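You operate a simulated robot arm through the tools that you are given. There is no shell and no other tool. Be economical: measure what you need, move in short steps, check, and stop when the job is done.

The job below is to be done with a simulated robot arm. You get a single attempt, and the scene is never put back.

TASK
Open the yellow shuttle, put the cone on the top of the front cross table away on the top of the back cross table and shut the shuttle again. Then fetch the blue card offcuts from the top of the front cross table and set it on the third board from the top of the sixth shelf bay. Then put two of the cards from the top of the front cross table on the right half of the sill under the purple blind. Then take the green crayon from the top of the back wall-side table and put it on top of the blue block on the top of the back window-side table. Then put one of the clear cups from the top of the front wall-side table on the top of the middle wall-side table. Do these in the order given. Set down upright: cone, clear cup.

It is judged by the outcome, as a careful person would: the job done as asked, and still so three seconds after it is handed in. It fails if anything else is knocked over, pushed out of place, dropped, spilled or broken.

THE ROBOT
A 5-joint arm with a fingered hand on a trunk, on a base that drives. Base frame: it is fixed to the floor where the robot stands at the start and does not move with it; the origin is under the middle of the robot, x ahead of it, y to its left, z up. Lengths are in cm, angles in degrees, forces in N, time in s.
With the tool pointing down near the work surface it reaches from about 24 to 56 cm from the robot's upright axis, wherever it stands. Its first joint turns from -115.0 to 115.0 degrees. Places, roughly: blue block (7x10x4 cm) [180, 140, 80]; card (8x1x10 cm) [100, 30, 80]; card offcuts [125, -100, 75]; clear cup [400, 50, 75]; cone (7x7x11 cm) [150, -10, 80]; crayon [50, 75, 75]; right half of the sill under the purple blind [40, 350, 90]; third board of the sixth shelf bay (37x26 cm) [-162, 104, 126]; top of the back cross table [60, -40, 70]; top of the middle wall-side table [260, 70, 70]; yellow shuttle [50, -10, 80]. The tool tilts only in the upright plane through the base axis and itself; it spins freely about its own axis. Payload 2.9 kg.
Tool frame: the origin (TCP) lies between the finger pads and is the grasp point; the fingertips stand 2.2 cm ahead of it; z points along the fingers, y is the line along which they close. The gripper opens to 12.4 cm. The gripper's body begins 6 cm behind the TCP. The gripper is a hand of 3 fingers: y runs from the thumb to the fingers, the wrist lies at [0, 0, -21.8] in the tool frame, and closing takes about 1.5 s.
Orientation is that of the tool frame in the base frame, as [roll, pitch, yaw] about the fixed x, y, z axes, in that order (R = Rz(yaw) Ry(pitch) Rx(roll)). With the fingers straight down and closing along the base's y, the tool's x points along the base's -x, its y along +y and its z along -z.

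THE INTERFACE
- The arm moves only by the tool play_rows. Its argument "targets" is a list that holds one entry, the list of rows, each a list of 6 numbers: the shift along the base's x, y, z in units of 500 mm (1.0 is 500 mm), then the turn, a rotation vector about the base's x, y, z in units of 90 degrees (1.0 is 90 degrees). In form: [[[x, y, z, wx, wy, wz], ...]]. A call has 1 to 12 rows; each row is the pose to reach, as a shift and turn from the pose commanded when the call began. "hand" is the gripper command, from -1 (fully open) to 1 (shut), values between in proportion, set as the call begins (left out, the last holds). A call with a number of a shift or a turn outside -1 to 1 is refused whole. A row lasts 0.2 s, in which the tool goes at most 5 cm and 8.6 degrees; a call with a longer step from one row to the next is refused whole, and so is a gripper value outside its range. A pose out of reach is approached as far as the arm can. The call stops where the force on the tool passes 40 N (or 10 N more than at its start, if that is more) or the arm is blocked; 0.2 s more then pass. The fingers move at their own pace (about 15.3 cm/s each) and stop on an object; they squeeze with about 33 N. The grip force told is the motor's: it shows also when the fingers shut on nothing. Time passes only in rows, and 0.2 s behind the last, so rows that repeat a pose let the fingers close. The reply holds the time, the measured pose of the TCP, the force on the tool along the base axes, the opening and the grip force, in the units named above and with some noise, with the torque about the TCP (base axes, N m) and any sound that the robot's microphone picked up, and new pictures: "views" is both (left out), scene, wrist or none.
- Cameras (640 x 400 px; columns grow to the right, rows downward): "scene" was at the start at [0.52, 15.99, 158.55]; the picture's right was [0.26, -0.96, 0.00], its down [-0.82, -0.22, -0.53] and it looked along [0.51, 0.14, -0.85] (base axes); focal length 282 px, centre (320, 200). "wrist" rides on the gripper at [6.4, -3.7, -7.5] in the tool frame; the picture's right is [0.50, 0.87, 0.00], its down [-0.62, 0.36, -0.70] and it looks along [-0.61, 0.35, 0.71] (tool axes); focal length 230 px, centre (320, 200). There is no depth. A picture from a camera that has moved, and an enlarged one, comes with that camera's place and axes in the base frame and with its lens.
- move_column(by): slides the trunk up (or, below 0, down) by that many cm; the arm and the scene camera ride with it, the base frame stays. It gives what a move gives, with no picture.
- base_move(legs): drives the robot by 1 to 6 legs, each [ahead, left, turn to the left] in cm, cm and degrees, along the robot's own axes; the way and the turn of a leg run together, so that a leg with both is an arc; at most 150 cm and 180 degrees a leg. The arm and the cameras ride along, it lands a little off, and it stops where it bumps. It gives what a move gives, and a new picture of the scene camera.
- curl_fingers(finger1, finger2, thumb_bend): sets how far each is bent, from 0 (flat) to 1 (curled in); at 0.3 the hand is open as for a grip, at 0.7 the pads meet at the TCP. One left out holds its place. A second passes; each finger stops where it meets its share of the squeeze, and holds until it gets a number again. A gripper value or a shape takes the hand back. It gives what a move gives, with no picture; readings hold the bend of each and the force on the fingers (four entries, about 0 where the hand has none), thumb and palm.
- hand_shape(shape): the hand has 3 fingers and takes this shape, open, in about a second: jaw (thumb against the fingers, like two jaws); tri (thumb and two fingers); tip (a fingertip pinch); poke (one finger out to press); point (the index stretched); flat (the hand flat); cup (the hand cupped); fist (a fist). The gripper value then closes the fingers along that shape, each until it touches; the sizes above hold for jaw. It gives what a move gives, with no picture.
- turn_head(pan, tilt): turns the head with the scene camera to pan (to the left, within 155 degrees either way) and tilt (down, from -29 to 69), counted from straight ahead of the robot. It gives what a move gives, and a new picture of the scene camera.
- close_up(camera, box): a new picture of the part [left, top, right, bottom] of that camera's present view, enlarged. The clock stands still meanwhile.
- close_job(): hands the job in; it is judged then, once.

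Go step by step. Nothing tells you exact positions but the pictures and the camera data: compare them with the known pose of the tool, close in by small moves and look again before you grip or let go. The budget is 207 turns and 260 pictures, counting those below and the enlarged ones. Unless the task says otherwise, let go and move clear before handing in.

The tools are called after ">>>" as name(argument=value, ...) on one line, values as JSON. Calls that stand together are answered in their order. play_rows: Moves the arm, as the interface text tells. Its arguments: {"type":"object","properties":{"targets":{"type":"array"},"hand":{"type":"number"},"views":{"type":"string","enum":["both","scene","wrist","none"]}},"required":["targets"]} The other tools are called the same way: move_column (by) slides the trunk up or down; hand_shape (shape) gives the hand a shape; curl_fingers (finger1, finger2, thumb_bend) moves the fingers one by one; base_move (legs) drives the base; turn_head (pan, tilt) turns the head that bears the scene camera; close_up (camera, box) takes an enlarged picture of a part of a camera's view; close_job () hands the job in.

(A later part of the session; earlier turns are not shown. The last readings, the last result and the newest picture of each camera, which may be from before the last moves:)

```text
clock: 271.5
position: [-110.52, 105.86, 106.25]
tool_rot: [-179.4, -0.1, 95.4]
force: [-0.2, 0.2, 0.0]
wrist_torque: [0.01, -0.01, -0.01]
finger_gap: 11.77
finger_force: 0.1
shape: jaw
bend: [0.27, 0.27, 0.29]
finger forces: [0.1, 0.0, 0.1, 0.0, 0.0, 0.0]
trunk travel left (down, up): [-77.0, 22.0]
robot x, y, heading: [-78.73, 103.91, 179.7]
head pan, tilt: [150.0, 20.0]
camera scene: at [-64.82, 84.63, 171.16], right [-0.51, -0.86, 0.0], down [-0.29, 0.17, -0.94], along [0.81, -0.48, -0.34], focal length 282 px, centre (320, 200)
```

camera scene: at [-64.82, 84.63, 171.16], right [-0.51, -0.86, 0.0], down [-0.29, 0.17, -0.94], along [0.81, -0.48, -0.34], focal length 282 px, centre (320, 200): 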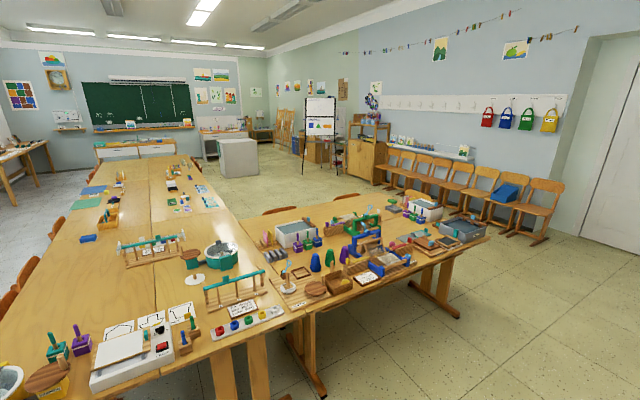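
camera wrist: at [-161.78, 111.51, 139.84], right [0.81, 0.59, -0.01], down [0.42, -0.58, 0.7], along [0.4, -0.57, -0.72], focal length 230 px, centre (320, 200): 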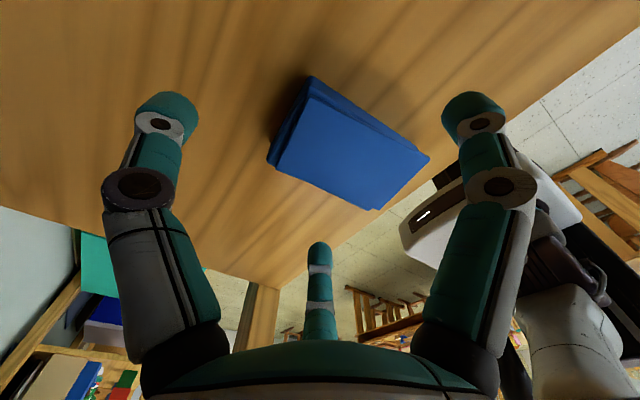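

>>> close_up(camera="scene", box=[230, 210, 326, 270])

>>> close_up(camera="scene", box=[376, 180, 472, 240])

```text
6.67 times, centred on (278, 240) of scene
camera zoom: at [-64.82, 84.63, 171.16], right [-0.51, -0.86, 0.0], down [-0.29, 0.17, -0.94], along [0.81, -0.48, -0.34], focal length 1878 px, centre (600, -67)
```

zoom: 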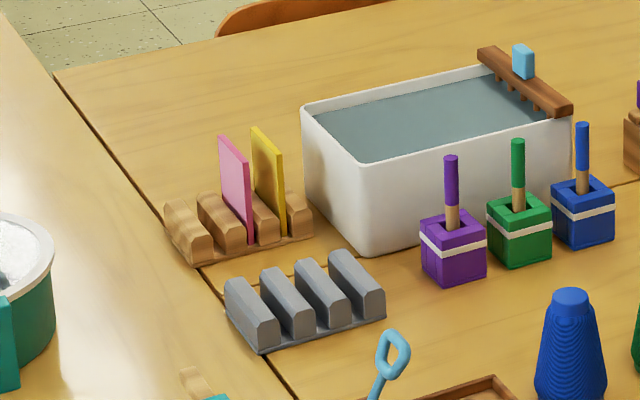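

```text
6.67 times, centred on (424, 210) of scene
camera zoom: at [-64.82, 84.63, 171.16], right [-0.51, -0.86, 0.0], down [-0.29, 0.17, -0.94], along [0.81, -0.48, -0.34], focal length 1878 px, centre (-373, 133)
```

zoom: 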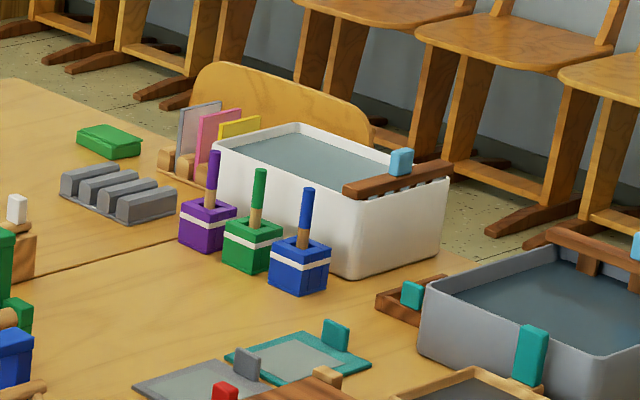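

Both racks hold the same cards; the right rack (≈(105.5,-113)) is reachable from the table's right end, left of the end chair. I turn and drive there.

>>> move_column(by=-7)

>>> base_move(legs=[[-30, 0, 0], [0, 0, -90]])

```text
clock: 272.5
position: [-110.38, 105.92, 99.08]
tool_rot: [-179.4, -0.1, 95.4]
force: [0.1, -0.2, -0.5]
wrist_torque: [0.05, 0.01, -0.02]
finger_gap: 11.78
finger_force: 0.0
shape: jaw
bend: [0.27, 0.27, 0.29]
finger forces: [0.0, 0.0, 0.1, 0.0, 0.1, 0.0]
trunk travel left (down, up): [-70.0, 29.0]
robot x, y, heading: [-78.54, 104.38, 179.6]
head pan, tilt: [150.0, 20.0]
```

```text
clock: 278.4
position: [-47.68, 135.85, 99.18]
tool_rot: [-179.4, -0.2, 4.4]
force: [-0.3, 0.4, 0.7]
wrist_torque: [0.01, 0.0, -0.01]
finger_gap: 11.79
finger_force: 0.0
shape: jaw
bend: [0.27, 0.27, 0.29]
finger forces: [0.0, 0.1, 0.1, 0.0, 0.0, 0.1]
trunk travel left (down, up): [-70.0, 29.0]
robot x, y, heading: [-49.84, 104.08, 88.6]
head pan, tilt: [150.0, 20.0]
camera scene: at [-69.47, 90.15, 164.17], right [-0.85, 0.52, 0.0], down [0.18, 0.29, -0.94], along [-0.49, -0.8, -0.34], focal length 282 px, centre (320, 200)
```

scene: 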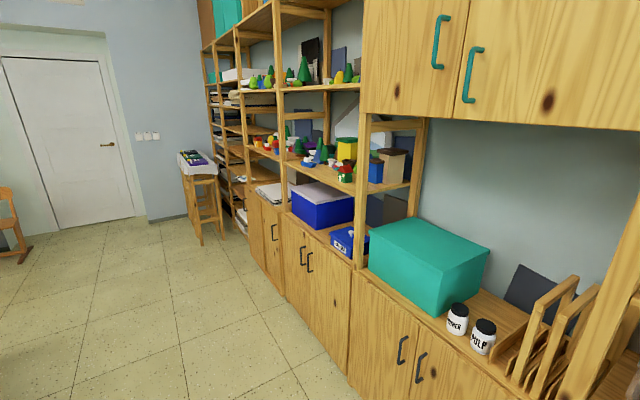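

>>> base_move(legs=[[0, 0, 1.4], [-142, 0, 0], [-142, 0, 0]])

```text
clock: 292.4
position: [-56.9, -145.9, 99.15]
tool_rot: [-179.4, -0.1, 2.0]
force: [0.1, -0.6, -0.9]
wrist_torque: [0.01, -0.02, -0.01]
finger_gap: 11.77
finger_force: 0.0
shape: jaw
bend: [0.27, 0.27, 0.29]
finger forces: [0.0, 0.0, 0.1, 0.0, 0.0, 0.0]
trunk travel left (down, up): [-70.0, 29.0]
robot x, y, heading: [-60.53, -177.63, 86.2]
head pan, tilt: [150.0, 20.0]
camera scene: at [-80.58, -190.69, 164.16], right [-0.83, 0.56, 0.0], down [0.19, 0.28, -0.94], along [-0.52, -0.78, -0.34], focal length 282 px, centre (320, 200)
```

scene: 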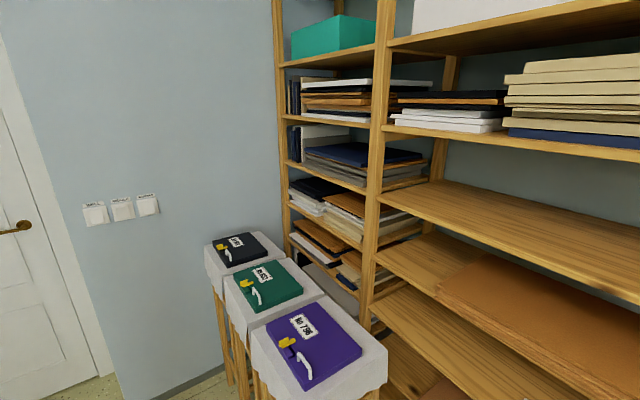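

>>> base_move(legs=[[0, 0, 4], [0, -70, 0], [0, -68, 0]])

>>> turn_head(pan=-25, tilt=50)

```text
clock: 300.0
position: [78.22, -145.22, 99.22]
tool_rot: [-179.4, -0.1, 6.4]
force: [0.1, 0.4, 0.0]
wrist_torque: [0.0, 0.01, 0.03]
finger_gap: 11.8
finger_force: 0.0
shape: jaw
bend: [0.27, 0.27, 0.29]
finger forces: [0.1, 0.0, 0.1, 0.0, 0.0, 0.0]
trunk travel left (down, up): [-70.0, 29.0]
robot x, y, heading: [77.39, -177.33, 90.9]
head pan, tilt: [150.0, 20.0]
camera scene: at [58.13, -191.64, 164.17], right [-0.87, 0.49, 0.0], down [0.17, 0.3, -0.94], along [-0.46, -0.82, -0.34], focal length 282 px, centre (320, 200)
```

scene: 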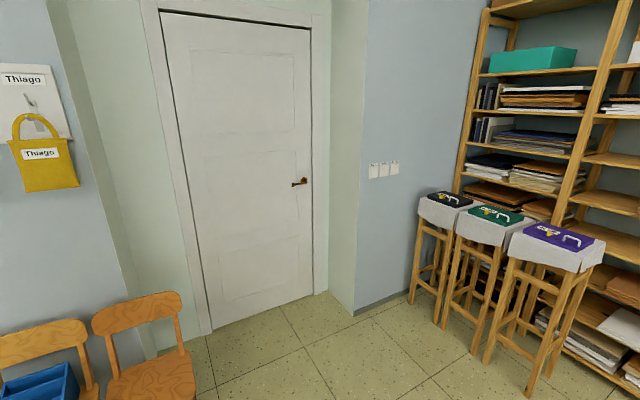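

```text
clock: 302.7
position: [78.13, -145.24, 99.14]
tool_rot: [-179.4, -0.2, 6.5]
force: [-0.1, 0.4, 0.4]
wrist_torque: [-0.02, -0.02, -0.03]
finger_gap: 11.77
finger_force: 0.0
shape: jaw
bend: [0.27, 0.27, 0.29]
finger forces: [0.0, 0.1, 0.0, 0.0, 0.0, 0.0]
trunk travel left (down, up): [-70.0, 29.0]
robot x, y, heading: [77.22, -177.14, 90.7]
head pan, tilt: [-25.0, 50.0]
camera scene: at [65.82, -176.5, 159.61], right [0.91, -0.41, 0.0], down [-0.32, -0.7, -0.64], along [0.26, 0.59, -0.77], focal length 282 px, centre (320, 200)
```

scene: 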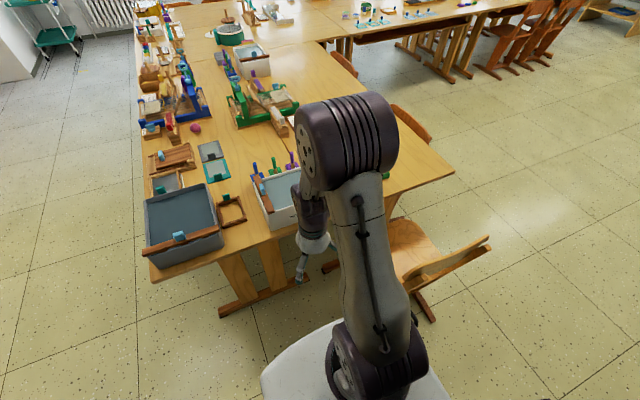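

>>> base_move(legs=[[25, 0, 0]])

>>> turn_head(pan=-35, tilt=60)

```text
clock: 304.5
position: [77.87, -120.47, 99.19]
tool_rot: [-179.5, 0.0, 6.6]
force: [-1.4, -0.8, 0.1]
wrist_torque: [-0.01, -0.01, 0.01]
finger_gap: 11.78
finger_force: 0.1
shape: jaw
bend: [0.27, 0.27, 0.29]
finger forces: [0.0, 0.0, 0.0, 0.0, 0.0, 0.0]
trunk travel left (down, up): [-70.0, 29.0]
robot x, y, heading: [76.87, -152.47, 90.9]
head pan, tilt: [-25.0, 50.0]
camera scene: at [65.51, -151.8, 159.61], right [0.91, -0.41, 0.0], down [-0.31, -0.7, -0.64], along [0.26, 0.59, -0.77], focal length 282 px, centre (320, 200)
```

scene: 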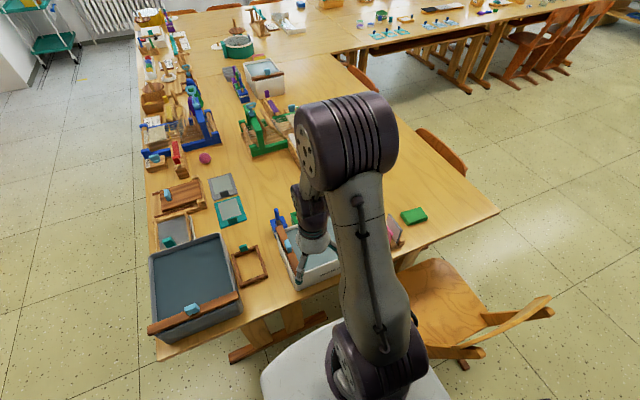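

```text
clock: 305.2
position: [77.87, -120.64, 99.17]
tool_rot: [-179.4, -0.1, 6.6]
force: [0.5, -0.6, -0.1]
wrist_torque: [0.0, -0.03, -0.02]
finger_gap: 11.77
finger_force: 0.1
shape: jaw
bend: [0.27, 0.27, 0.29]
finger forces: [0.1, 0.1, 0.0, 0.1, 0.0, 0.0]
trunk travel left (down, up): [-70.0, 29.0]
robot x, y, heading: [76.94, -152.51, 90.9]
head pan, tilt: [-35.0, 60.0]
camera scene: at [66.09, -153.4, 158.35], right [0.83, -0.56, 0.0], down [-0.49, -0.72, -0.5], along [0.28, 0.41, -0.87], focal length 282 px, centre (320, 200)
```

scene: 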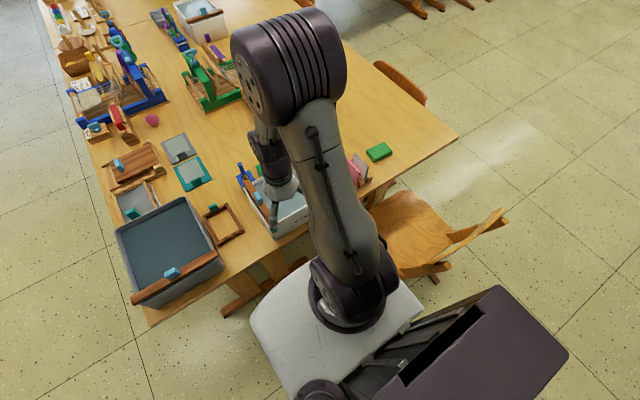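

>>> play_rows(targets=[[[0.05, 0.01, 0.02, 0, 0, 0.085], [0.1, 0.02, 0.04, 0, 0, 0.17], [0.16, 0.03, 0.04, 0, 0, 0.255], [0.22, 0.05, 0.04, 0, 0, 0.34], [0.28, 0.07, 0.04, 0, 0, 0.425], [0.34, 0.09, 0.04, 0, 0, 0.51], [0.4, 0.11, 0.04, 0, 0, 0.595], [0.46, 0.13, 0.04, 0, 0, 0.68], [0.52, 0.15, 0.04, 0, 0, 0.765], [0.56, 0.15, 0.04, 0, 0, 0.85], [0.58, 0.15, 0.04, 0, 0, 0.927]]], hand=-0.3, views="both")

```text
clock: 307.6
position: [106.97, -113.18, 101.23]
tool_rot: [-179.7, 0.2, 90.3]
force: [-0.3, 0.1, -0.1]
wrist_torque: [-0.01, 0.02, 0.02]
finger_gap: 8.09
finger_force: 0.0
shape: jaw
bend: [0.3, 0.3, 0.7]
finger forces: [0.1, 0.0, 0.1, 0.0, 0.1, 0.0]
trunk travel left (down, up): [-70.0, 29.0]
robot x, y, heading: [77.03, -152.32, 90.4]
head pan, tilt: [-35.0, 60.0]
camera scene: at [66.14, -153.36, 158.35], right [0.83, -0.56, 0.0], down [-0.49, -0.72, -0.5], along [0.28, 0.41, -0.87], focal length 282 px, centre (320, 200)
camera wrist: at [103.2, -106.76, 108.71], right [0.86, 0.5, -0.01], down [0.36, -0.61, 0.7], along [0.35, -0.61, -0.71], focal length 230 px, centre (320, 200)
```

scene: 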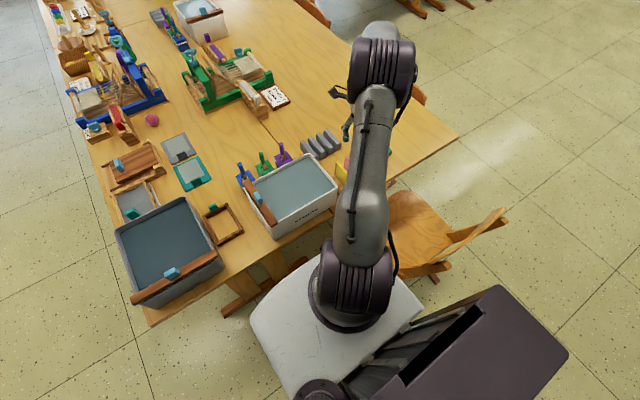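
wrist: 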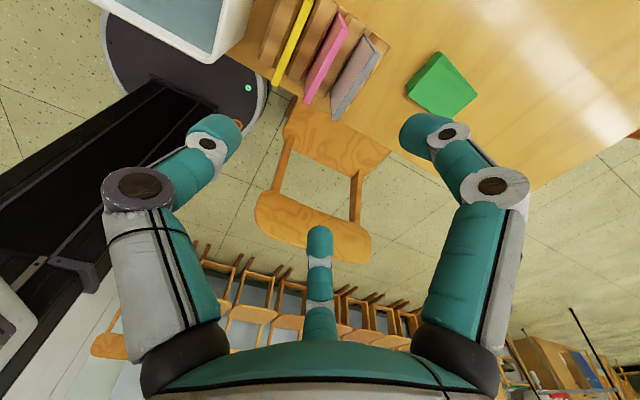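

Cards' top edges: gray x≈109.4, pink ≈106.2, all centred at y≈-111.8. I go for the gray one first with a narrowed hand.

>>> play_rows(targets=[[[0.026, 0.014, -0.06, 0, 0, 0], [0.052, 0.028, -0.12, 0, 0, 0], [0.052, 0.028, -0.19, 0, 0, 0]]], hand=0.5, views="wrist")

```text
clock: 308.4
position: [109.45, -111.65, 91.66]
tool_rot: [-179.8, 0.2, 90.1]
force: [-0.1, 0.0, -0.6]
wrist_torque: [0.0, 0.01, -0.03]
finger_gap: 3.13
finger_force: 0.0
shape: jaw
bend: [0.76, 0.76, 0.7]
finger forces: [0.0, 0.0, 0.0, 0.1, 0.0, 0.0]
trunk travel left (down, up): [-70.0, 29.0]
robot x, y, heading: [76.56, -152.45, 90.6]
head pan, tilt: [-35.0, 60.0]
camera wrist: at [105.75, -105.24, 99.09], right [0.87, 0.5, -0.01], down [0.36, -0.61, 0.7], along [0.35, -0.61, -0.71], focal length 230 px, centre (320, 200)
```

wrist: 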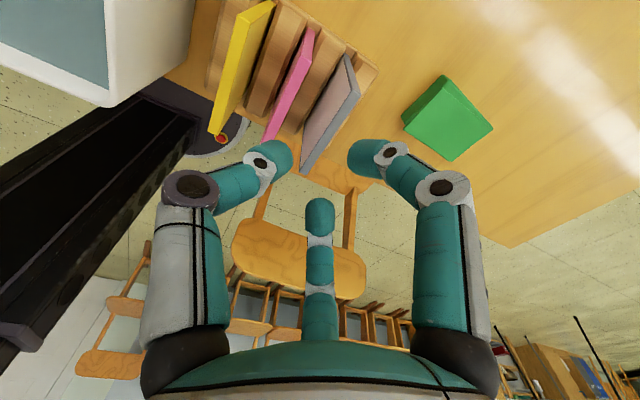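

>>> play_rows(targets=[[[0.03, -0.017, -0.06, 0, 0, 0], [0.03, -0.017, -0.11, 0, 0, 0]]], views="wrist")

>>> close_up(camera="wrist", box=[200, 50, 440, 200])

```text
clock: 309.0
position: [110.89, -112.37, 86.16]
tool_rot: [-179.8, 0.3, 90.0]
force: [1.1, 0.8, -0.8]
wrist_torque: [0.0, -0.03, 0.05]
finger_gap: 3.14
finger_force: 0.1
shape: jaw
bend: [0.76, 0.76, 0.7]
finger forces: [0.0, 0.0, 0.0, 0.1, 0.0, 0.1]
trunk travel left (down, up): [-70.0, 29.0]
robot x, y, heading: [76.96, -152.3, 90.5]
head pan, tilt: [-35.0, 60.0]
camera wrist: at [107.18, -106.0, 93.69], right [0.87, 0.5, -0.01], down [0.36, -0.61, 0.7], along [0.35, -0.61, -0.71], focal length 230 px, centre (320, 200)
```

wrist: 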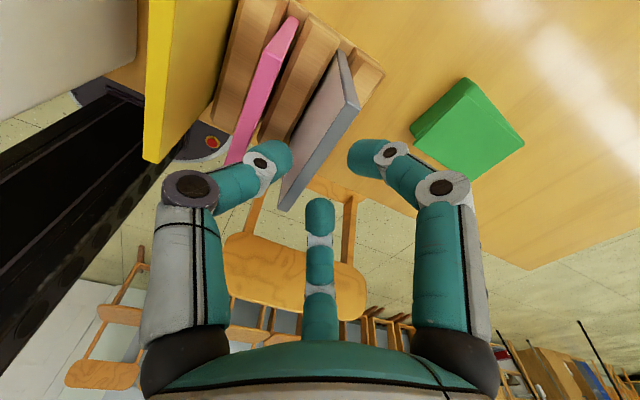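

```text
2.67 times, centred on (320, 125) of wrist
camera zoom: at [107.18, -106.0, 93.69], right [0.87, 0.5, -0.01], down [0.36, -0.61, 0.7], along [0.35, -0.61, -0.71], focal length 614 px, centre (320, 400)
```

zoom: 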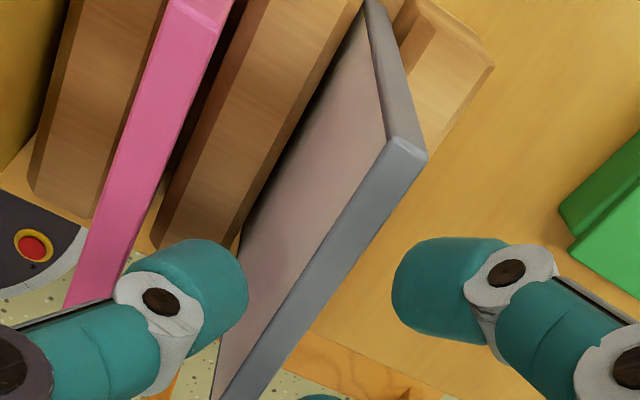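

>>> play_rows(targets=[[[-0.004, 0, -0.03, 0, 0, 0], [-0.004, 0, -0.055, 0, 0, 0], [-0.004, 0, -0.076, 0, 0, 0], [-0.004, 0, -0.076, 0, 0, 0]]], views="wrist")

```text
clock: 310.0
position: [110.74, -112.49, 82.48]
tool_rot: [-179.7, 0.2, 90.1]
force: [0.6, 0.0, 0.0]
wrist_torque: [0.03, 0.05, -0.01]
finger_gap: 3.13
finger_force: 0.2
shape: jaw
bend: [0.76, 0.76, 0.7]
finger forces: [0.0, 0.0, 0.0, 0.1, 0.0, 0.0]
trunk travel left (down, up): [-70.0, 29.0]
robot x, y, heading: [76.79, -152.68, 91.0]
head pan, tilt: [-35.0, 60.0]
camera wrist: at [107.06, -106.14, 89.9], right [0.87, 0.5, -0.01], down [0.36, -0.61, 0.7], along [0.35, -0.61, -0.71], focal length 230 px, centre (320, 200)
```

wrist: 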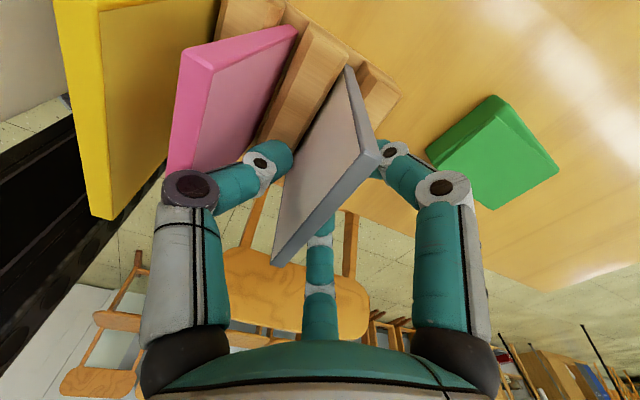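

>>> play_rows(targets=[[[0, 0, 0, 0, 0, 0], [0, 0, 0, 0, 0, 0], [0, 0, 0, 0, 0, 0], [0, 0, 0, 0, 0, 0], [0, 0, 0, 0, 0, 0], [0, 0, 0.02, 0, 0, 0], [0, 0, 0.05, 0, 0, 0], [0, 0, 0.1, 0, 0, 0]]], hand=1, views="wrist")

```text
clock: 311.8
position: [110.84, -112.47, 87.57]
tool_rot: [-179.8, 0.2, 90.1]
force: [-0.5, 0.2, 0.2]
wrist_torque: [-0.02, -0.04, 0.03]
finger_gap: 0.63
finger_force: 33.3
shape: jaw
bend: [0.73, 0.73, 0.7]
finger forces: [0.0, 0.0, 0.1, 0.1, 37.9, 0.1]
trunk travel left (down, up): [-70.0, 29.0]
robot x, y, heading: [76.85, -152.72, 90.9]
head pan, tilt: [-35.0, 60.0]
camera wrist: at [107.2, -106.03, 95.01], right [0.87, 0.5, -0.01], down [0.36, -0.61, 0.7], along [0.35, -0.61, -0.71], focal length 230 px, centre (320, 200)
```

wrist: 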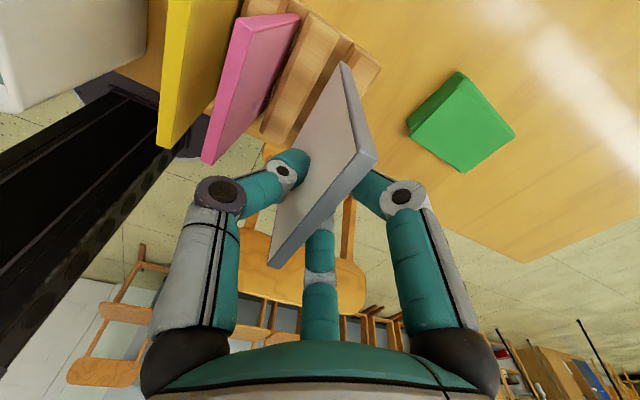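

>>> play_rows(targets=[[[0, 0, 0.07, 0, 0, 0], [0, 0, 0.15, 0, 0, 0], [0, 0, 0.23, 0, 0, 0], [0, 0, 0.32, 0, 0, 0], [-0.01, -0.01, 0.4, 0, 0, 0]]], views="both")

```text
clock: 313.0
position: [110.33, -112.93, 107.8]
tool_rot: [-179.7, 0.4, 90.1]
force: [0.5, -1.0, -0.5]
wrist_torque: [-0.03, 0.02, 0.0]
finger_gap: 0.62
finger_force: 33.5
shape: jaw
bend: [0.73, 0.73, 0.7]
finger forces: [0.1, 0.0, 0.1, 0.0, 36.3, 0.1]
trunk travel left (down, up): [-70.0, 29.0]
robot x, y, heading: [76.93, -152.51, 90.8]
head pan, tilt: [-35.0, 60.0]
camera scene: at [66.05, -153.45, 158.34], right [0.83, -0.56, 0.0], down [-0.49, -0.72, -0.5], along [0.28, 0.41, -0.87], focal length 282 px, centre (320, 200)
camera wrist: at [106.66, -106.56, 115.36], right [0.87, 0.5, -0.01], down [0.36, -0.61, 0.7], along [0.35, -0.61, -0.71], focal length 230 px, centre (320, 200)
```

scene: 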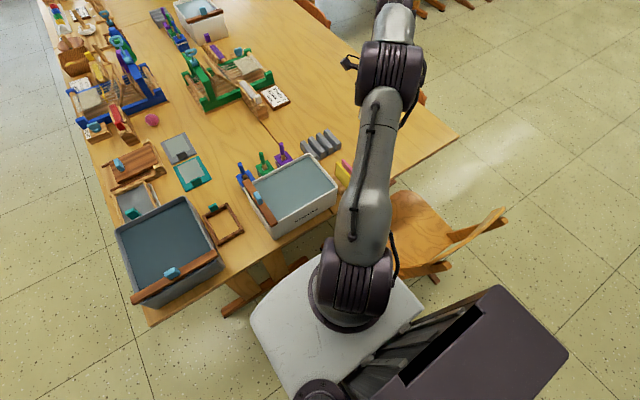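
wrist: 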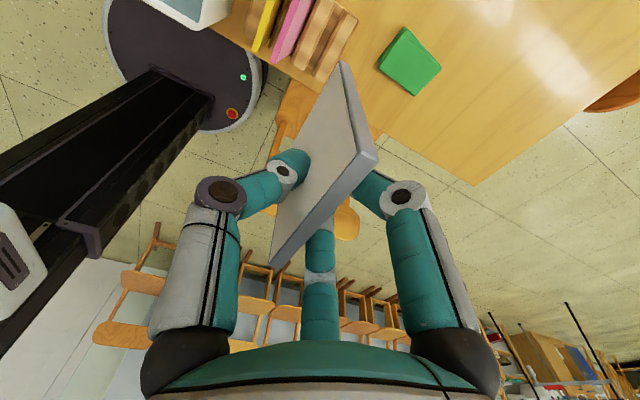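

Gray card held. Tuck the arm and drive to the sill.

>>> play_rows(targets=[[[-0.06, -0.07, 0, 0, 0, 0], [-0.12, -0.14, 0, 0, 0, 0], [-0.18, -0.21, 0, 0, 0, 0], [-0.24, -0.28, 0, 0, 0, 0], [-0.3, -0.33, 0, 0, 0, 0]]], views="none")

```text
clock: 314.2
position: [95.32, -129.56, 107.64]
tool_rot: [-179.8, 0.2, 90.1]
force: [0.6, 0.1, 0.1]
wrist_torque: [0.01, -0.02, -0.02]
finger_gap: 0.61
finger_force: 33.2
shape: jaw
bend: [0.73, 0.73, 0.7]
finger forces: [0.1, 0.1, 0.0, 0.0, 34.7, 0.1]
trunk travel left (down, up): [-70.0, 29.0]
robot x, y, heading: [77.02, -152.15, 91.1]
head pan, tilt: [-35.0, 60.0]
```

>>> base_move(legs=[[-25, 0, 0], [0, 60, 0], [0, 60, 0], [0, 0, -2]])

```text
clock: 322.4
position: [-23.58, -157.92, 107.45]
tool_rot: [-179.7, 0.1, 88.0]
force: [0.5, -0.5, -0.7]
wrist_torque: [0.0, -0.01, -0.02]
finger_gap: 0.61
finger_force: 32.8
shape: jaw
bend: [0.73, 0.73, 0.7]
finger forces: [0.1, 0.0, 0.0, 0.0, 34.7, 0.1]
trunk travel left (down, up): [-70.0, 29.0]
robot x, y, heading: [-42.89, -180.08, 88.6]
head pan, tilt: [-35.0, 60.0]
camera scene: at [-53.76, -180.67, 158.35], right [0.81, -0.59, 0.0], down [-0.51, -0.7, -0.5], along [0.3, 0.4, -0.87], focal length 282 px, centre (320, 200)
```

scene: 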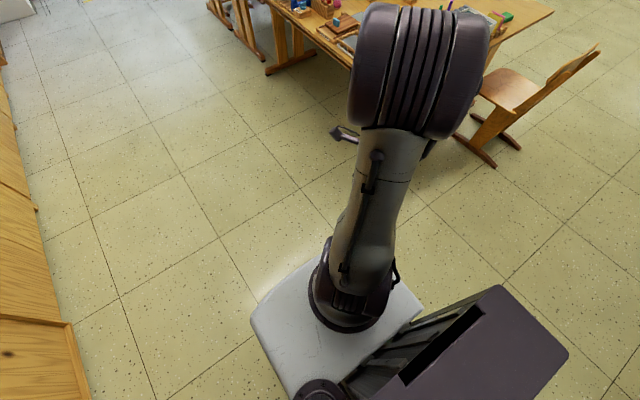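

>>> base_move(legs=[[0, 0, 1.5], [145, 0, 0], [145, 0, 0]])

```text
clock: 336.9
position: [-20.67, 134.99, 107.55]
tool_rot: [-179.7, 0.2, 86.8]
force: [0.5, -0.2, -0.4]
wrist_torque: [0.0, -0.01, 0.01]
finger_gap: 0.6
finger_force: 33.2
shape: jaw
bend: [0.73, 0.73, 0.7]
finger forces: [0.1, 0.0, 0.1, 0.0, 34.7, 0.0]
trunk travel left (down, up): [-70.0, 29.0]
robot x, y, heading: [-40.22, 113.17, 87.4]
head pan, tilt: [-35.0, 60.0]
camera scene: at [-51.21, 112.8, 158.35], right [0.79, -0.61, 0.0], down [-0.53, -0.69, -0.5], along [0.3, 0.4, -0.87], focal length 282 px, centre (320, 200)
```

scene: 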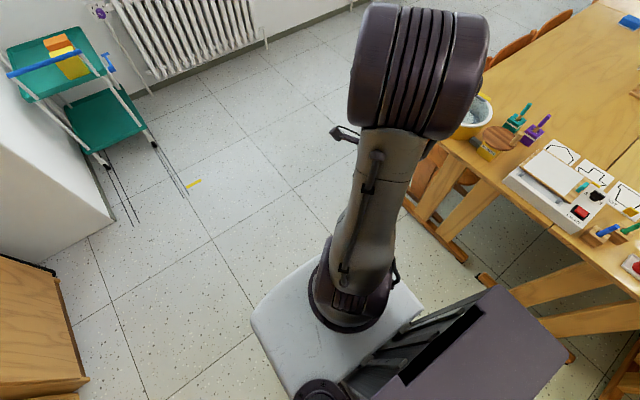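

>>> base_move(legs=[[0, -18, 2.5], [140, 0, 0], [25, 0, 0], [0, -52, 0]])

>>> turn_head(pan=10, tilt=40)

```text
clock: 348.9
position: [46.95, 299.27, 107.45]
tool_rot: [-179.6, 0.2, 89.3]
force: [0.6, -0.8, 0.0]
wrist_torque: [0.01, 0.0, 0.01]
finger_gap: 0.6
finger_force: 33.1
shape: jaw
bend: [0.73, 0.73, 0.7]
finger forces: [0.1, 0.0, 0.1, 0.0, 34.7, 0.0]
trunk travel left (down, up): [-70.0, 29.0]
robot x, y, heading: [28.07, 276.92, 90.1]
head pan, tilt: [-35.0, 60.0]
camera scene: at [17.35, 275.69, 158.35], right [0.82, -0.57, 0.0], down [-0.5, -0.71, -0.5], along [0.29, 0.41, -0.87], focal length 282 px, centre (320, 200)
```

scene: 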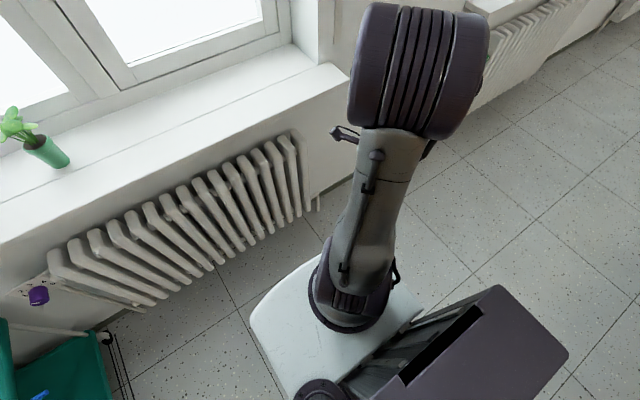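

```text
clock: 350.1
position: [46.98, 299.39, 107.52]
tool_rot: [-179.7, 0.2, 89.3]
force: [0.3, -0.5, 0.6]
wrist_torque: [0.03, 0.02, -0.01]
finger_gap: 0.59
finger_force: 33.2
shape: jaw
bend: [0.73, 0.73, 0.7]
finger forces: [0.0, 0.0, 0.0, 0.0, 34.7, 0.0]
trunk travel left (down, up): [-70.0, 29.0]
robot x, y, heading: [28.21, 276.63, 90.1]
head pan, tilt: [10.0, 40.0]
camera scene: at [12.01, 278.6, 161.02], right [0.98, 0.17, 0.0], down [0.11, -0.63, -0.77], along [-0.13, 0.75, -0.64], focal length 282 px, centre (320, 200)
```

scene: 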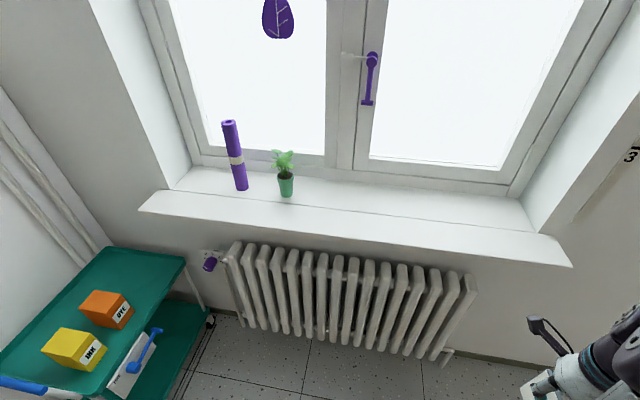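

The sill is about z≈90, front edge y≈345. I'll set the card down vertically (plane across the sill) at about x≈50, y≈353. Moving closer and raising the trunk.

>>> base_move(legs=[[0, -12, 0], [26, 0, 0]])

>>> move_column(by=14)

>>> turn_head(pan=-15, tilt=60)

```text
clock: 352.8
position: [59.13, 325.19, 107.58]
tool_rot: [-179.7, 0.3, 89.3]
force: [-0.5, 0.0, 0.1]
wrist_torque: [0.01, 0.03, 0.01]
finger_gap: 0.62
finger_force: 33.2
shape: jaw
bend: [0.73, 0.73, 0.7]
finger forces: [0.0, 0.1, 0.1, 0.1, 34.7, 0.0]
trunk travel left (down, up): [-70.0, 29.0]
robot x, y, heading: [40.31, 302.7, 90.0]
head pan, tilt: [10.0, 40.0]
camera scene: at [24.2, 304.74, 161.02], right [0.98, 0.17, 0.0], down [0.11, -0.63, -0.77], along [-0.13, 0.75, -0.64], focal length 282 px, centre (320, 200)
```

scene: 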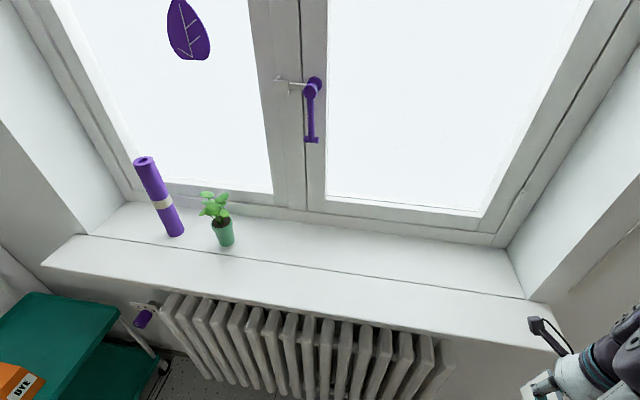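

```text
clock: 354.5
position: [59.23, 325.34, 121.52]
tool_rot: [-179.7, 0.1, 89.2]
force: [-0.3, -0.7, 0.2]
wrist_torque: [-0.01, -0.03, 0.02]
finger_gap: 0.62
finger_force: 32.7
shape: jaw
bend: [0.73, 0.73, 0.7]
finger forces: [0.0, 0.0, 0.1, 0.1, 34.7, 0.1]
trunk travel left (down, up): [-84.0, 15.0]
robot x, y, heading: [40.26, 302.22, 90.1]
head pan, tilt: [10.0, 40.0]
```

```text
clock: 355.4
position: [59.09, 325.23, 121.58]
tool_rot: [-179.7, 0.2, 89.3]
force: [-0.1, -0.6, 0.1]
wrist_torque: [-0.02, 0.01, -0.02]
finger_gap: 0.61
finger_force: 33.2
shape: jaw
bend: [0.73, 0.73, 0.7]
finger forces: [0.1, 0.1, 0.0, 0.0, 34.8, 0.1]
trunk travel left (down, up): [-84.0, 15.0]
robot x, y, heading: [40.23, 302.32, 90.0]
head pan, tilt: [-15.0, 60.0]
camera scene: at [27.39, 302.74, 172.35], right [0.97, -0.26, 0.0], down [-0.22, -0.84, -0.5], along [0.13, 0.48, -0.87], focal length 282 px, centre (320, 200)
```

scene: 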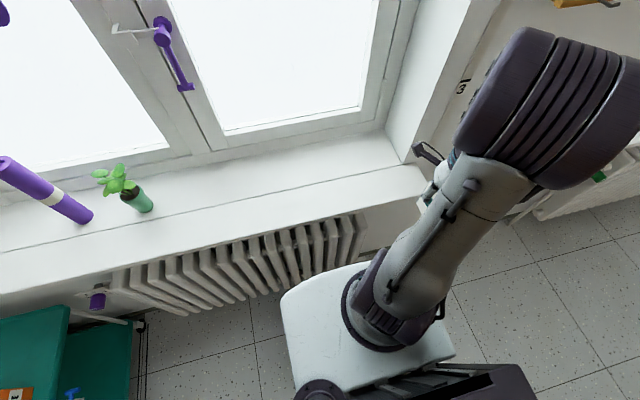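

>>> play_rows(targets=[[[-0.03, 0.08, -0.02, 0, 0, 0], [-0.06, 0.16, -0.05, 0, 0, 0], [-0.09, 0.24, -0.08, 0, 0, 0], [-0.12, 0.32, -0.11, 0, 0, 0], [-0.15, 0.4, -0.14, 0, 0, 0], [-0.18, 0.47, -0.17, 0, 0, 0], [-0.18, 0.54, -0.19, 0, 0, 0]]], views="both")

```text
clock: 356.9
position: [50.46, 352.49, 111.74]
tool_rot: [-179.8, 0.3, 89.3]
force: [-0.4, 0.0, 0.6]
wrist_torque: [-0.03, 0.0, 0.0]
finger_gap: 0.6
finger_force: 33.0
shape: jaw
bend: [0.73, 0.73, 0.7]
finger forces: [0.0, 0.0, 0.0, 0.0, 32.8, 0.1]
trunk travel left (down, up): [-84.0, 15.0]
robot x, y, heading: [40.25, 302.89, 90.0]
head pan, tilt: [-15.0, 60.0]
camera scene: at [27.44, 302.97, 172.36], right [0.97, -0.26, 0.0], down [-0.22, -0.84, -0.5], along [0.13, 0.48, -0.87], focal length 282 px, centre (320, 200)
camera wrist: at [46.74, 359.04, 119.22], right [0.87, 0.49, 0.0], down [0.35, -0.62, 0.7], along [0.34, -0.62, -0.71], focal length 230 px, centre (320, 200)
```

scene: 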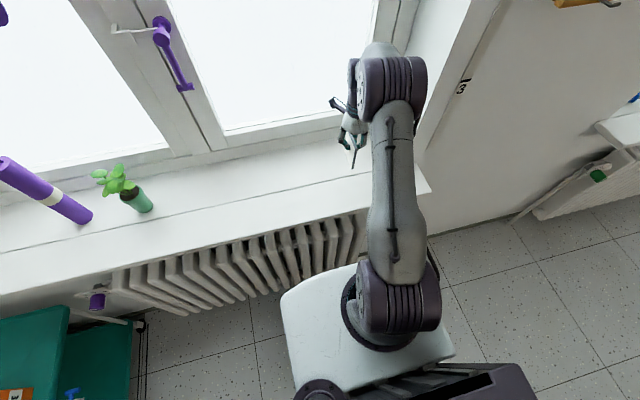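
wrist: 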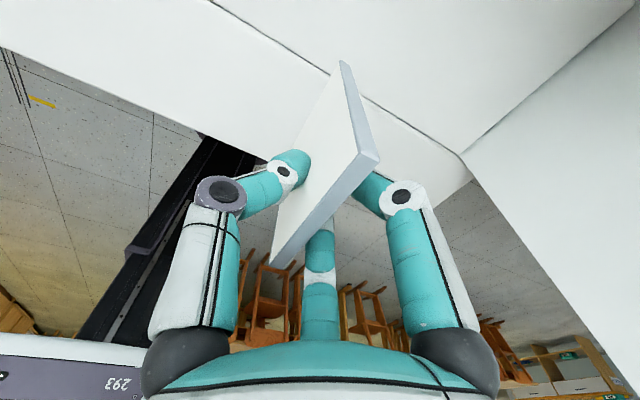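

Sill board spans y≈339–352. I shift to y≈346.5 and lower toward contact.

>>> play_rows(targets=[[[0, -0.06, -0.05, 0, 0, 0], [0, -0.12, -0.1, 0, 0, 0], [0, -0.12, -0.14, 0, 0, 0]]], views="none")

>>> play_rows(targets=[[[0, 0, -0.012, 0, 0, 0], [0, 0, -0.024, 0, 0, 0], [0, 0, -0.036, 0, 0, 0], [0, 0, -0.048, 0, 0, 0], [0, 0, -0.06, 0, 0, 0], [0, 0, -0.072, 0, 0, 0], [0, 0, -0.084, 0, 0, 0], [0, 0, -0.096, 0, 0, 0]]], views="both")

```text
clock: 357.8
position: [50.27, 346.21, 104.85]
tool_rot: [-179.8, 0.4, 89.3]
force: [0.4, 0.6, 0.2]
wrist_torque: [0.0, 0.04, -0.01]
finger_gap: 0.61
finger_force: 32.9
shape: jaw
bend: [0.73, 0.73, 0.7]
finger forces: [0.0, 0.1, 0.0, 0.1, 32.1, 0.1]
trunk travel left (down, up): [-84.0, 15.0]
robot x, y, heading: [40.3, 302.49, 90.1]
head pan, tilt: [-15.0, 60.0]
```

```text
clock: 359.2
position: [50.24, 346.37, 101.82]
tool_rot: [179.9, -0.6, 89.3]
force: [1.7, -5.7, 29.0]
wrist_torque: [-0.11, 0.13, 0.0]
finger_gap: 0.72
finger_force: 33.5
shape: jaw
bend: [0.74, 0.74, 0.69]
finger forces: [0.1, 0.1, 0.1, 0.1, 44.2, 0.0]
trunk travel left (down, up): [-84.0, 15.0]
robot x, y, heading: [40.09, 302.56, 90.1]
head pan, tilt: [-15.0, 60.0]
stopped in row 7: the force on the tool passed its limit at 45 N (the readings are from after the stop); the commanded pose is now the measured one
camera scene: at [27.33, 302.11, 172.38], right [0.97, -0.26, 0.0], down [-0.22, -0.83, -0.5], along [0.13, 0.49, -0.86], focal length 282 px, centre (320, 200)
camera wrist: at [46.59, 352.64, 109.48], right [0.87, 0.49, 0.01], down [0.35, -0.63, 0.7], along [0.34, -0.6, -0.72], focal length 230 px, centre (320, 200)
```

scene: 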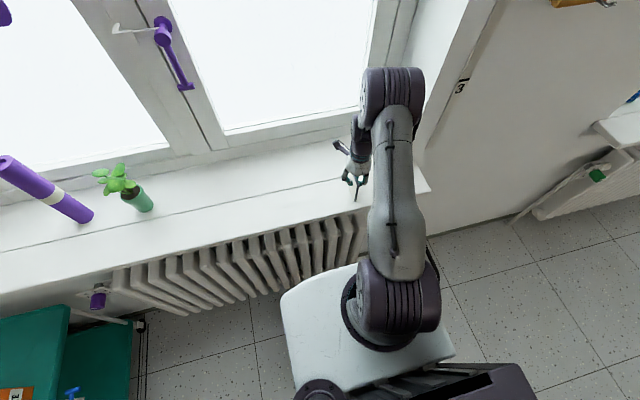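
wrist: 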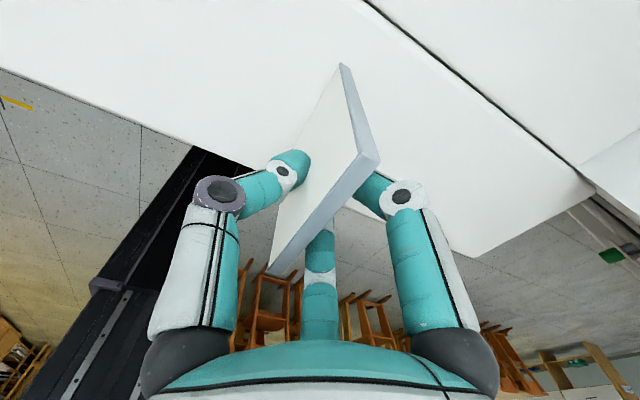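

Contact with the sill; relieve slightly and open a bit, look.

>>> play_rows(targets=[[[0, 0, 0.003, 0, 0, 0], [0, 0, 0.006, 0, 0, 0], [0, 0, 0.006, 0, 0, 0]]], views="none")

>>> play_rows(targets=[[[0, 0, 0, 0, 0, 0], [0, 0, 0, 0, 0, 0], [0, 0, 0, 0, 0, 0], [0, 0, 0, 0, 0, 0]]], hand=0.5, views="wrist")

```text
clock: 360.0
position: [50.31, 346.45, 101.94]
tool_rot: [180.0, -0.3, 89.3]
force: [-0.6, -4.3, 9.5]
wrist_torque: [-0.1, 0.1, 0.0]
finger_gap: 0.7
finger_force: 33.2
shape: jaw
bend: [0.73, 0.74, 0.69]
finger forces: [0.0, 0.0, 0.0, 0.1, 41.2, 0.0]
trunk travel left (down, up): [-84.0, 15.0]
robot x, y, heading: [40.1, 302.69, 90.2]
head pan, tilt: [-15.0, 60.0]
```

```text
clock: 361.0
position: [50.34, 346.59, 101.88]
tool_rot: [179.8, -0.3, 89.3]
force: [0.0, 0.0, 0.8]
wrist_torque: [0.0, 0.05, -0.01]
finger_gap: 3.11
finger_force: 0.0
shape: jaw
bend: [0.76, 0.76, 0.7]
finger forces: [0.0, 0.1, 0.1, 0.0, 0.0, 0.0]
trunk travel left (down, up): [-84.0, 15.0]
robot x, y, heading: [40.13, 302.41, 90.0]
head pan, tilt: [-15.0, 60.0]
camera wrist: at [46.65, 353.05, 109.45], right [0.87, 0.49, 0.0], down [0.35, -0.62, 0.7], along [0.34, -0.61, -0.71], focal length 230 px, centre (320, 200)
```

wrist: 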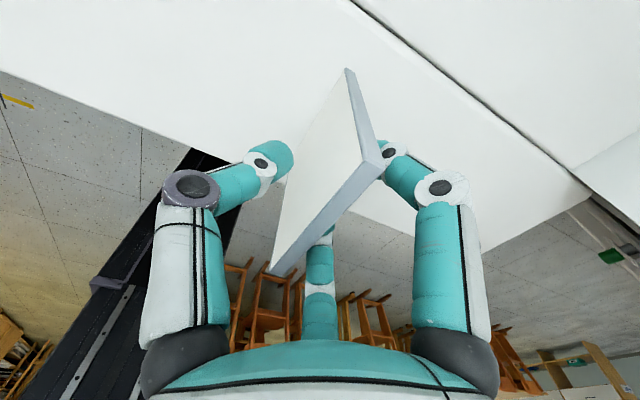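

>>> play_rows(targets=[[[0, 0, 0.03, 0, 0, 0], [0, 0, 0.06, 0, 0, 0], [0, 0, 0.1, 0, 0, 0], [0, 0, 0.14, 0, 0, 0]]], views="wrist")

```text
clock: 362.0
position: [50.14, 346.75, 108.91]
tool_rot: [179.9, -0.2, 89.3]
force: [-0.2, -0.2, 0.2]
wrist_torque: [0.0, 0.0, 0.0]
finger_gap: 3.08
finger_force: 0.1
shape: jaw
bend: [0.76, 0.76, 0.7]
finger forces: [0.1, 0.1, 0.0, 0.0, 0.0, 0.0]
trunk travel left (down, up): [-84.0, 15.0]
robot x, y, heading: [40.19, 302.57, 89.9]
head pan, tilt: [-15.0, 60.0]
camera wrist: at [46.49, 353.07, 116.44], right [0.87, 0.49, 0.0], down [0.35, -0.62, 0.7], along [0.34, -0.61, -0.71], focal length 230 px, centre (320, 200)
```

wrist: 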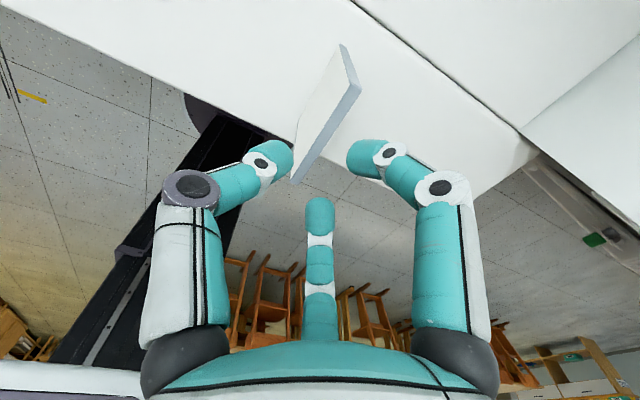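

The gray card stands stably on the sill. Retract and go back for the pink card.

>>> play_rows(targets=[[[0, 0, 0.08, 0, 0, 0], [0.01, -0.05, 0.13, 0, 0, 0], [0.02, -0.13, 0.16, 0, 0, 0], [0.03, -0.21, 0.18, 0, 0, 0], [0.04, -0.3, 0.2, 0, 0, 0], [0.06, -0.38, 0.2, 0, 0, 0]]], views="scene")

```text
clock: 363.4
position: [53.37, 327.57, 119.13]
tool_rot: [179.9, -0.3, 89.3]
force: [0.9, 0.5, -0.8]
wrist_torque: [0.02, 0.01, 0.0]
finger_gap: 3.1
finger_force: 0.1
shape: jaw
bend: [0.76, 0.76, 0.7]
finger forces: [0.0, 0.0, 0.0, 0.0, 0.1, 0.1]
trunk travel left (down, up): [-84.0, 15.0]
robot x, y, heading: [40.52, 302.43, 90.0]
head pan, tilt: [-15.0, 60.0]
camera scene: at [27.43, 302.57, 172.35], right [0.97, -0.26, 0.0], down [-0.22, -0.84, -0.5], along [0.13, 0.48, -0.87], focal length 282 px, centre (320, 200)
```

scene: 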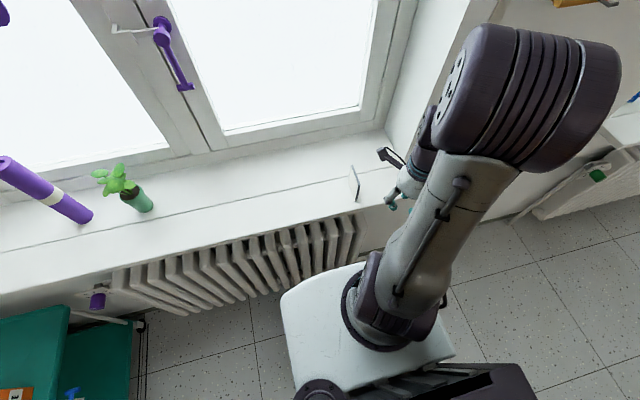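

>>> base_move(legs=[[-25, 0, 0], [0, 50, 0], [-60, 0, 0], [0, 30, 0], [-150, 0, 0], [-120, 0, 0]])

>>> move_column(by=-14)

```text
clock: 385.4
position: [-26.15, -33.34, 119.15]
tool_rot: [179.8, -0.2, 88.4]
force: [-0.8, 0.5, 0.1]
wrist_torque: [-0.01, 0.03, -0.01]
finger_gap: 3.1
finger_force: 0.1
shape: jaw
bend: [0.76, 0.76, 0.7]
finger forces: [0.0, 0.0, 0.0, 0.0, 0.0, 0.0]
trunk travel left (down, up): [-84.0, 15.0]
robot x, y, heading: [-39.51, -58.16, 89.2]
head pan, tilt: [-15.0, 60.0]
camera scene: at [-52.49, -57.9, 172.35], right [0.96, -0.27, 0.0], down [-0.24, -0.83, -0.5], along [0.14, 0.48, -0.87], focal length 282 px, centre (320, 200)
```

scene: 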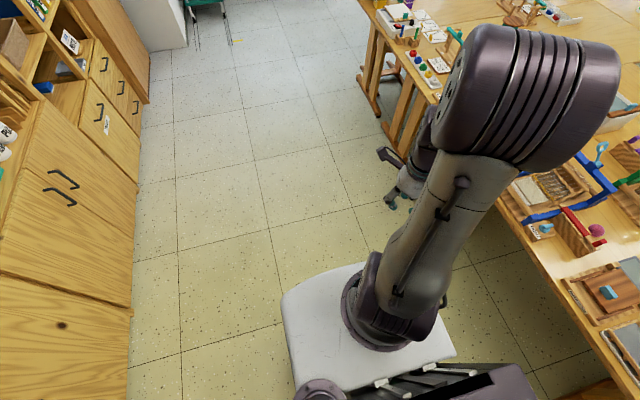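

```text
clock: 387.1
position: [-26.06, -33.28, 105.1]
tool_rot: [179.9, -0.1, 88.4]
force: [0.8, 0.3, -0.6]
wrist_torque: [-0.02, 0.01, 0.01]
finger_gap: 3.09
finger_force: 0.1
shape: jaw
bend: [0.76, 0.76, 0.7]
finger forces: [0.1, 0.1, 0.1, 0.1, 0.1, 0.0]
trunk travel left (down, up): [-70.0, 29.0]
robot x, y, heading: [-39.8, -58.49, 89.2]
head pan, tilt: [-15.0, 60.0]
```

>>> base_move(legs=[[-121, 0, 0], [0, -60, 0], [0, -57, 0]])

```text
clock: 398.9
position: [87.35, -156.64, 105.0]
tool_rot: [180.0, -0.2, 87.0]
force: [-0.5, 0.0, 1.0]
wrist_torque: [0.01, 0.05, -0.02]
finger_gap: 3.1
finger_force: 0.1
shape: jaw
bend: [0.76, 0.76, 0.7]
finger forces: [0.0, 0.0, 0.0, 0.0, 0.0, 0.0]
trunk travel left (down, up): [-70.0, 29.0]
robot x, y, heading: [73.21, -181.41, 87.9]
head pan, tilt: [-15.0, 60.0]
camera scene: at [60.42, -180.67, 158.35], right [0.95, -0.3, 0.0], down [-0.26, -0.83, -0.5], along [0.15, 0.48, -0.87], focal length 282 px, centre (320, 200)
```

scene: 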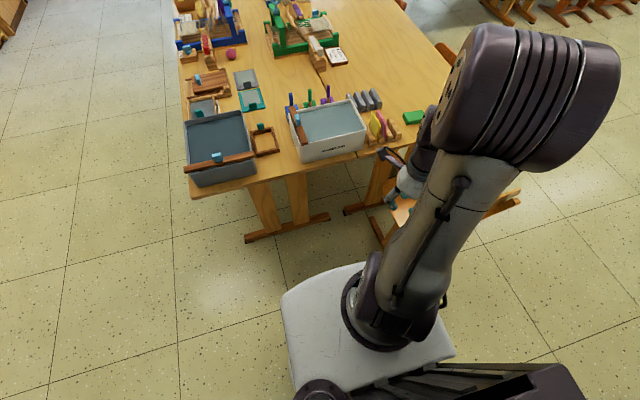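

>>> base_move(legs=[[0, 0, 2], [29, -2, 0]])

```text
clock: 401.3
position: [88.69, -127.82, 105.24]
tool_rot: [179.9, -0.2, 88.9]
force: [0.1, -0.6, -0.1]
wrist_torque: [-0.03, 0.02, 0.02]
finger_gap: 3.11
finger_force: 0.2
shape: jaw
bend: [0.76, 0.76, 0.7]
finger forces: [0.0, 0.0, 0.0, 0.0, 0.0, 0.0]
trunk travel left (down, up): [-70.0, 29.0]
robot x, y, heading: [75.11, -152.8, 90.0]
head pan, tilt: [-15.0, 60.0]
camera scene: at [62.52, -152.61, 158.35], right [0.96, -0.26, 0.0], down [-0.23, -0.84, -0.5], along [0.13, 0.48, -0.87], focal length 282 px, centre (320, 200)
```

scene: 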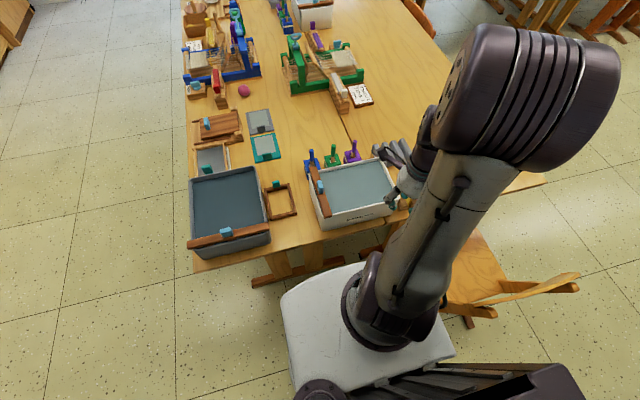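

>>> play_rows(targets=[[[0.065, 0.055, 0, 0, 0, 0], [0.13, 0.11, 0, 0, 0, 0], [0.195, 0.165, 0, 0, 0, 0], [0.26, 0.22, 0, 0, 0, 0], [0.325, 0.275, -0.01, 0, 0, 0.005], [0.376, 0.306, -0.07, 0, 0, 0.01], [0.376, 0.306, -0.16, 0, 0, 0.01], [0.376, 0.306, -0.25, 0, 0, 0.01]]], hand=0.5, views="wrist")

```text
clock: 403.1
position: [107.53, -112.79, 92.62]
tool_rot: [179.9, -0.2, 89.8]
force: [0.0, -0.1, 0.6]
wrist_torque: [0.02, 0.0, 0.01]
finger_gap: 3.08
finger_force: 0.1
shape: jaw
bend: [0.76, 0.76, 0.7]
finger forces: [0.0, 0.0, 0.0, 0.0, 0.0, 0.1]
trunk travel left (down, up): [-70.0, 29.0]
robot x, y, heading: [75.38, -152.74, 89.7]
head pan, tilt: [-15.0, 60.0]
camera wrist: at [103.91, -106.36, 100.21], right [0.87, 0.5, 0.0], down [0.35, -0.62, 0.7], along [0.35, -0.61, -0.71], focal length 230 px, centre (320, 200)
```

wrist: 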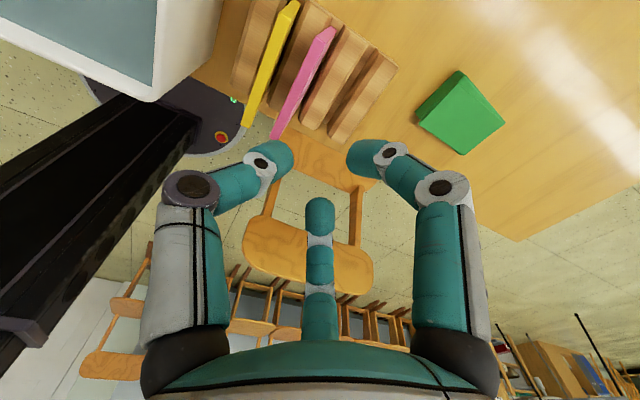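

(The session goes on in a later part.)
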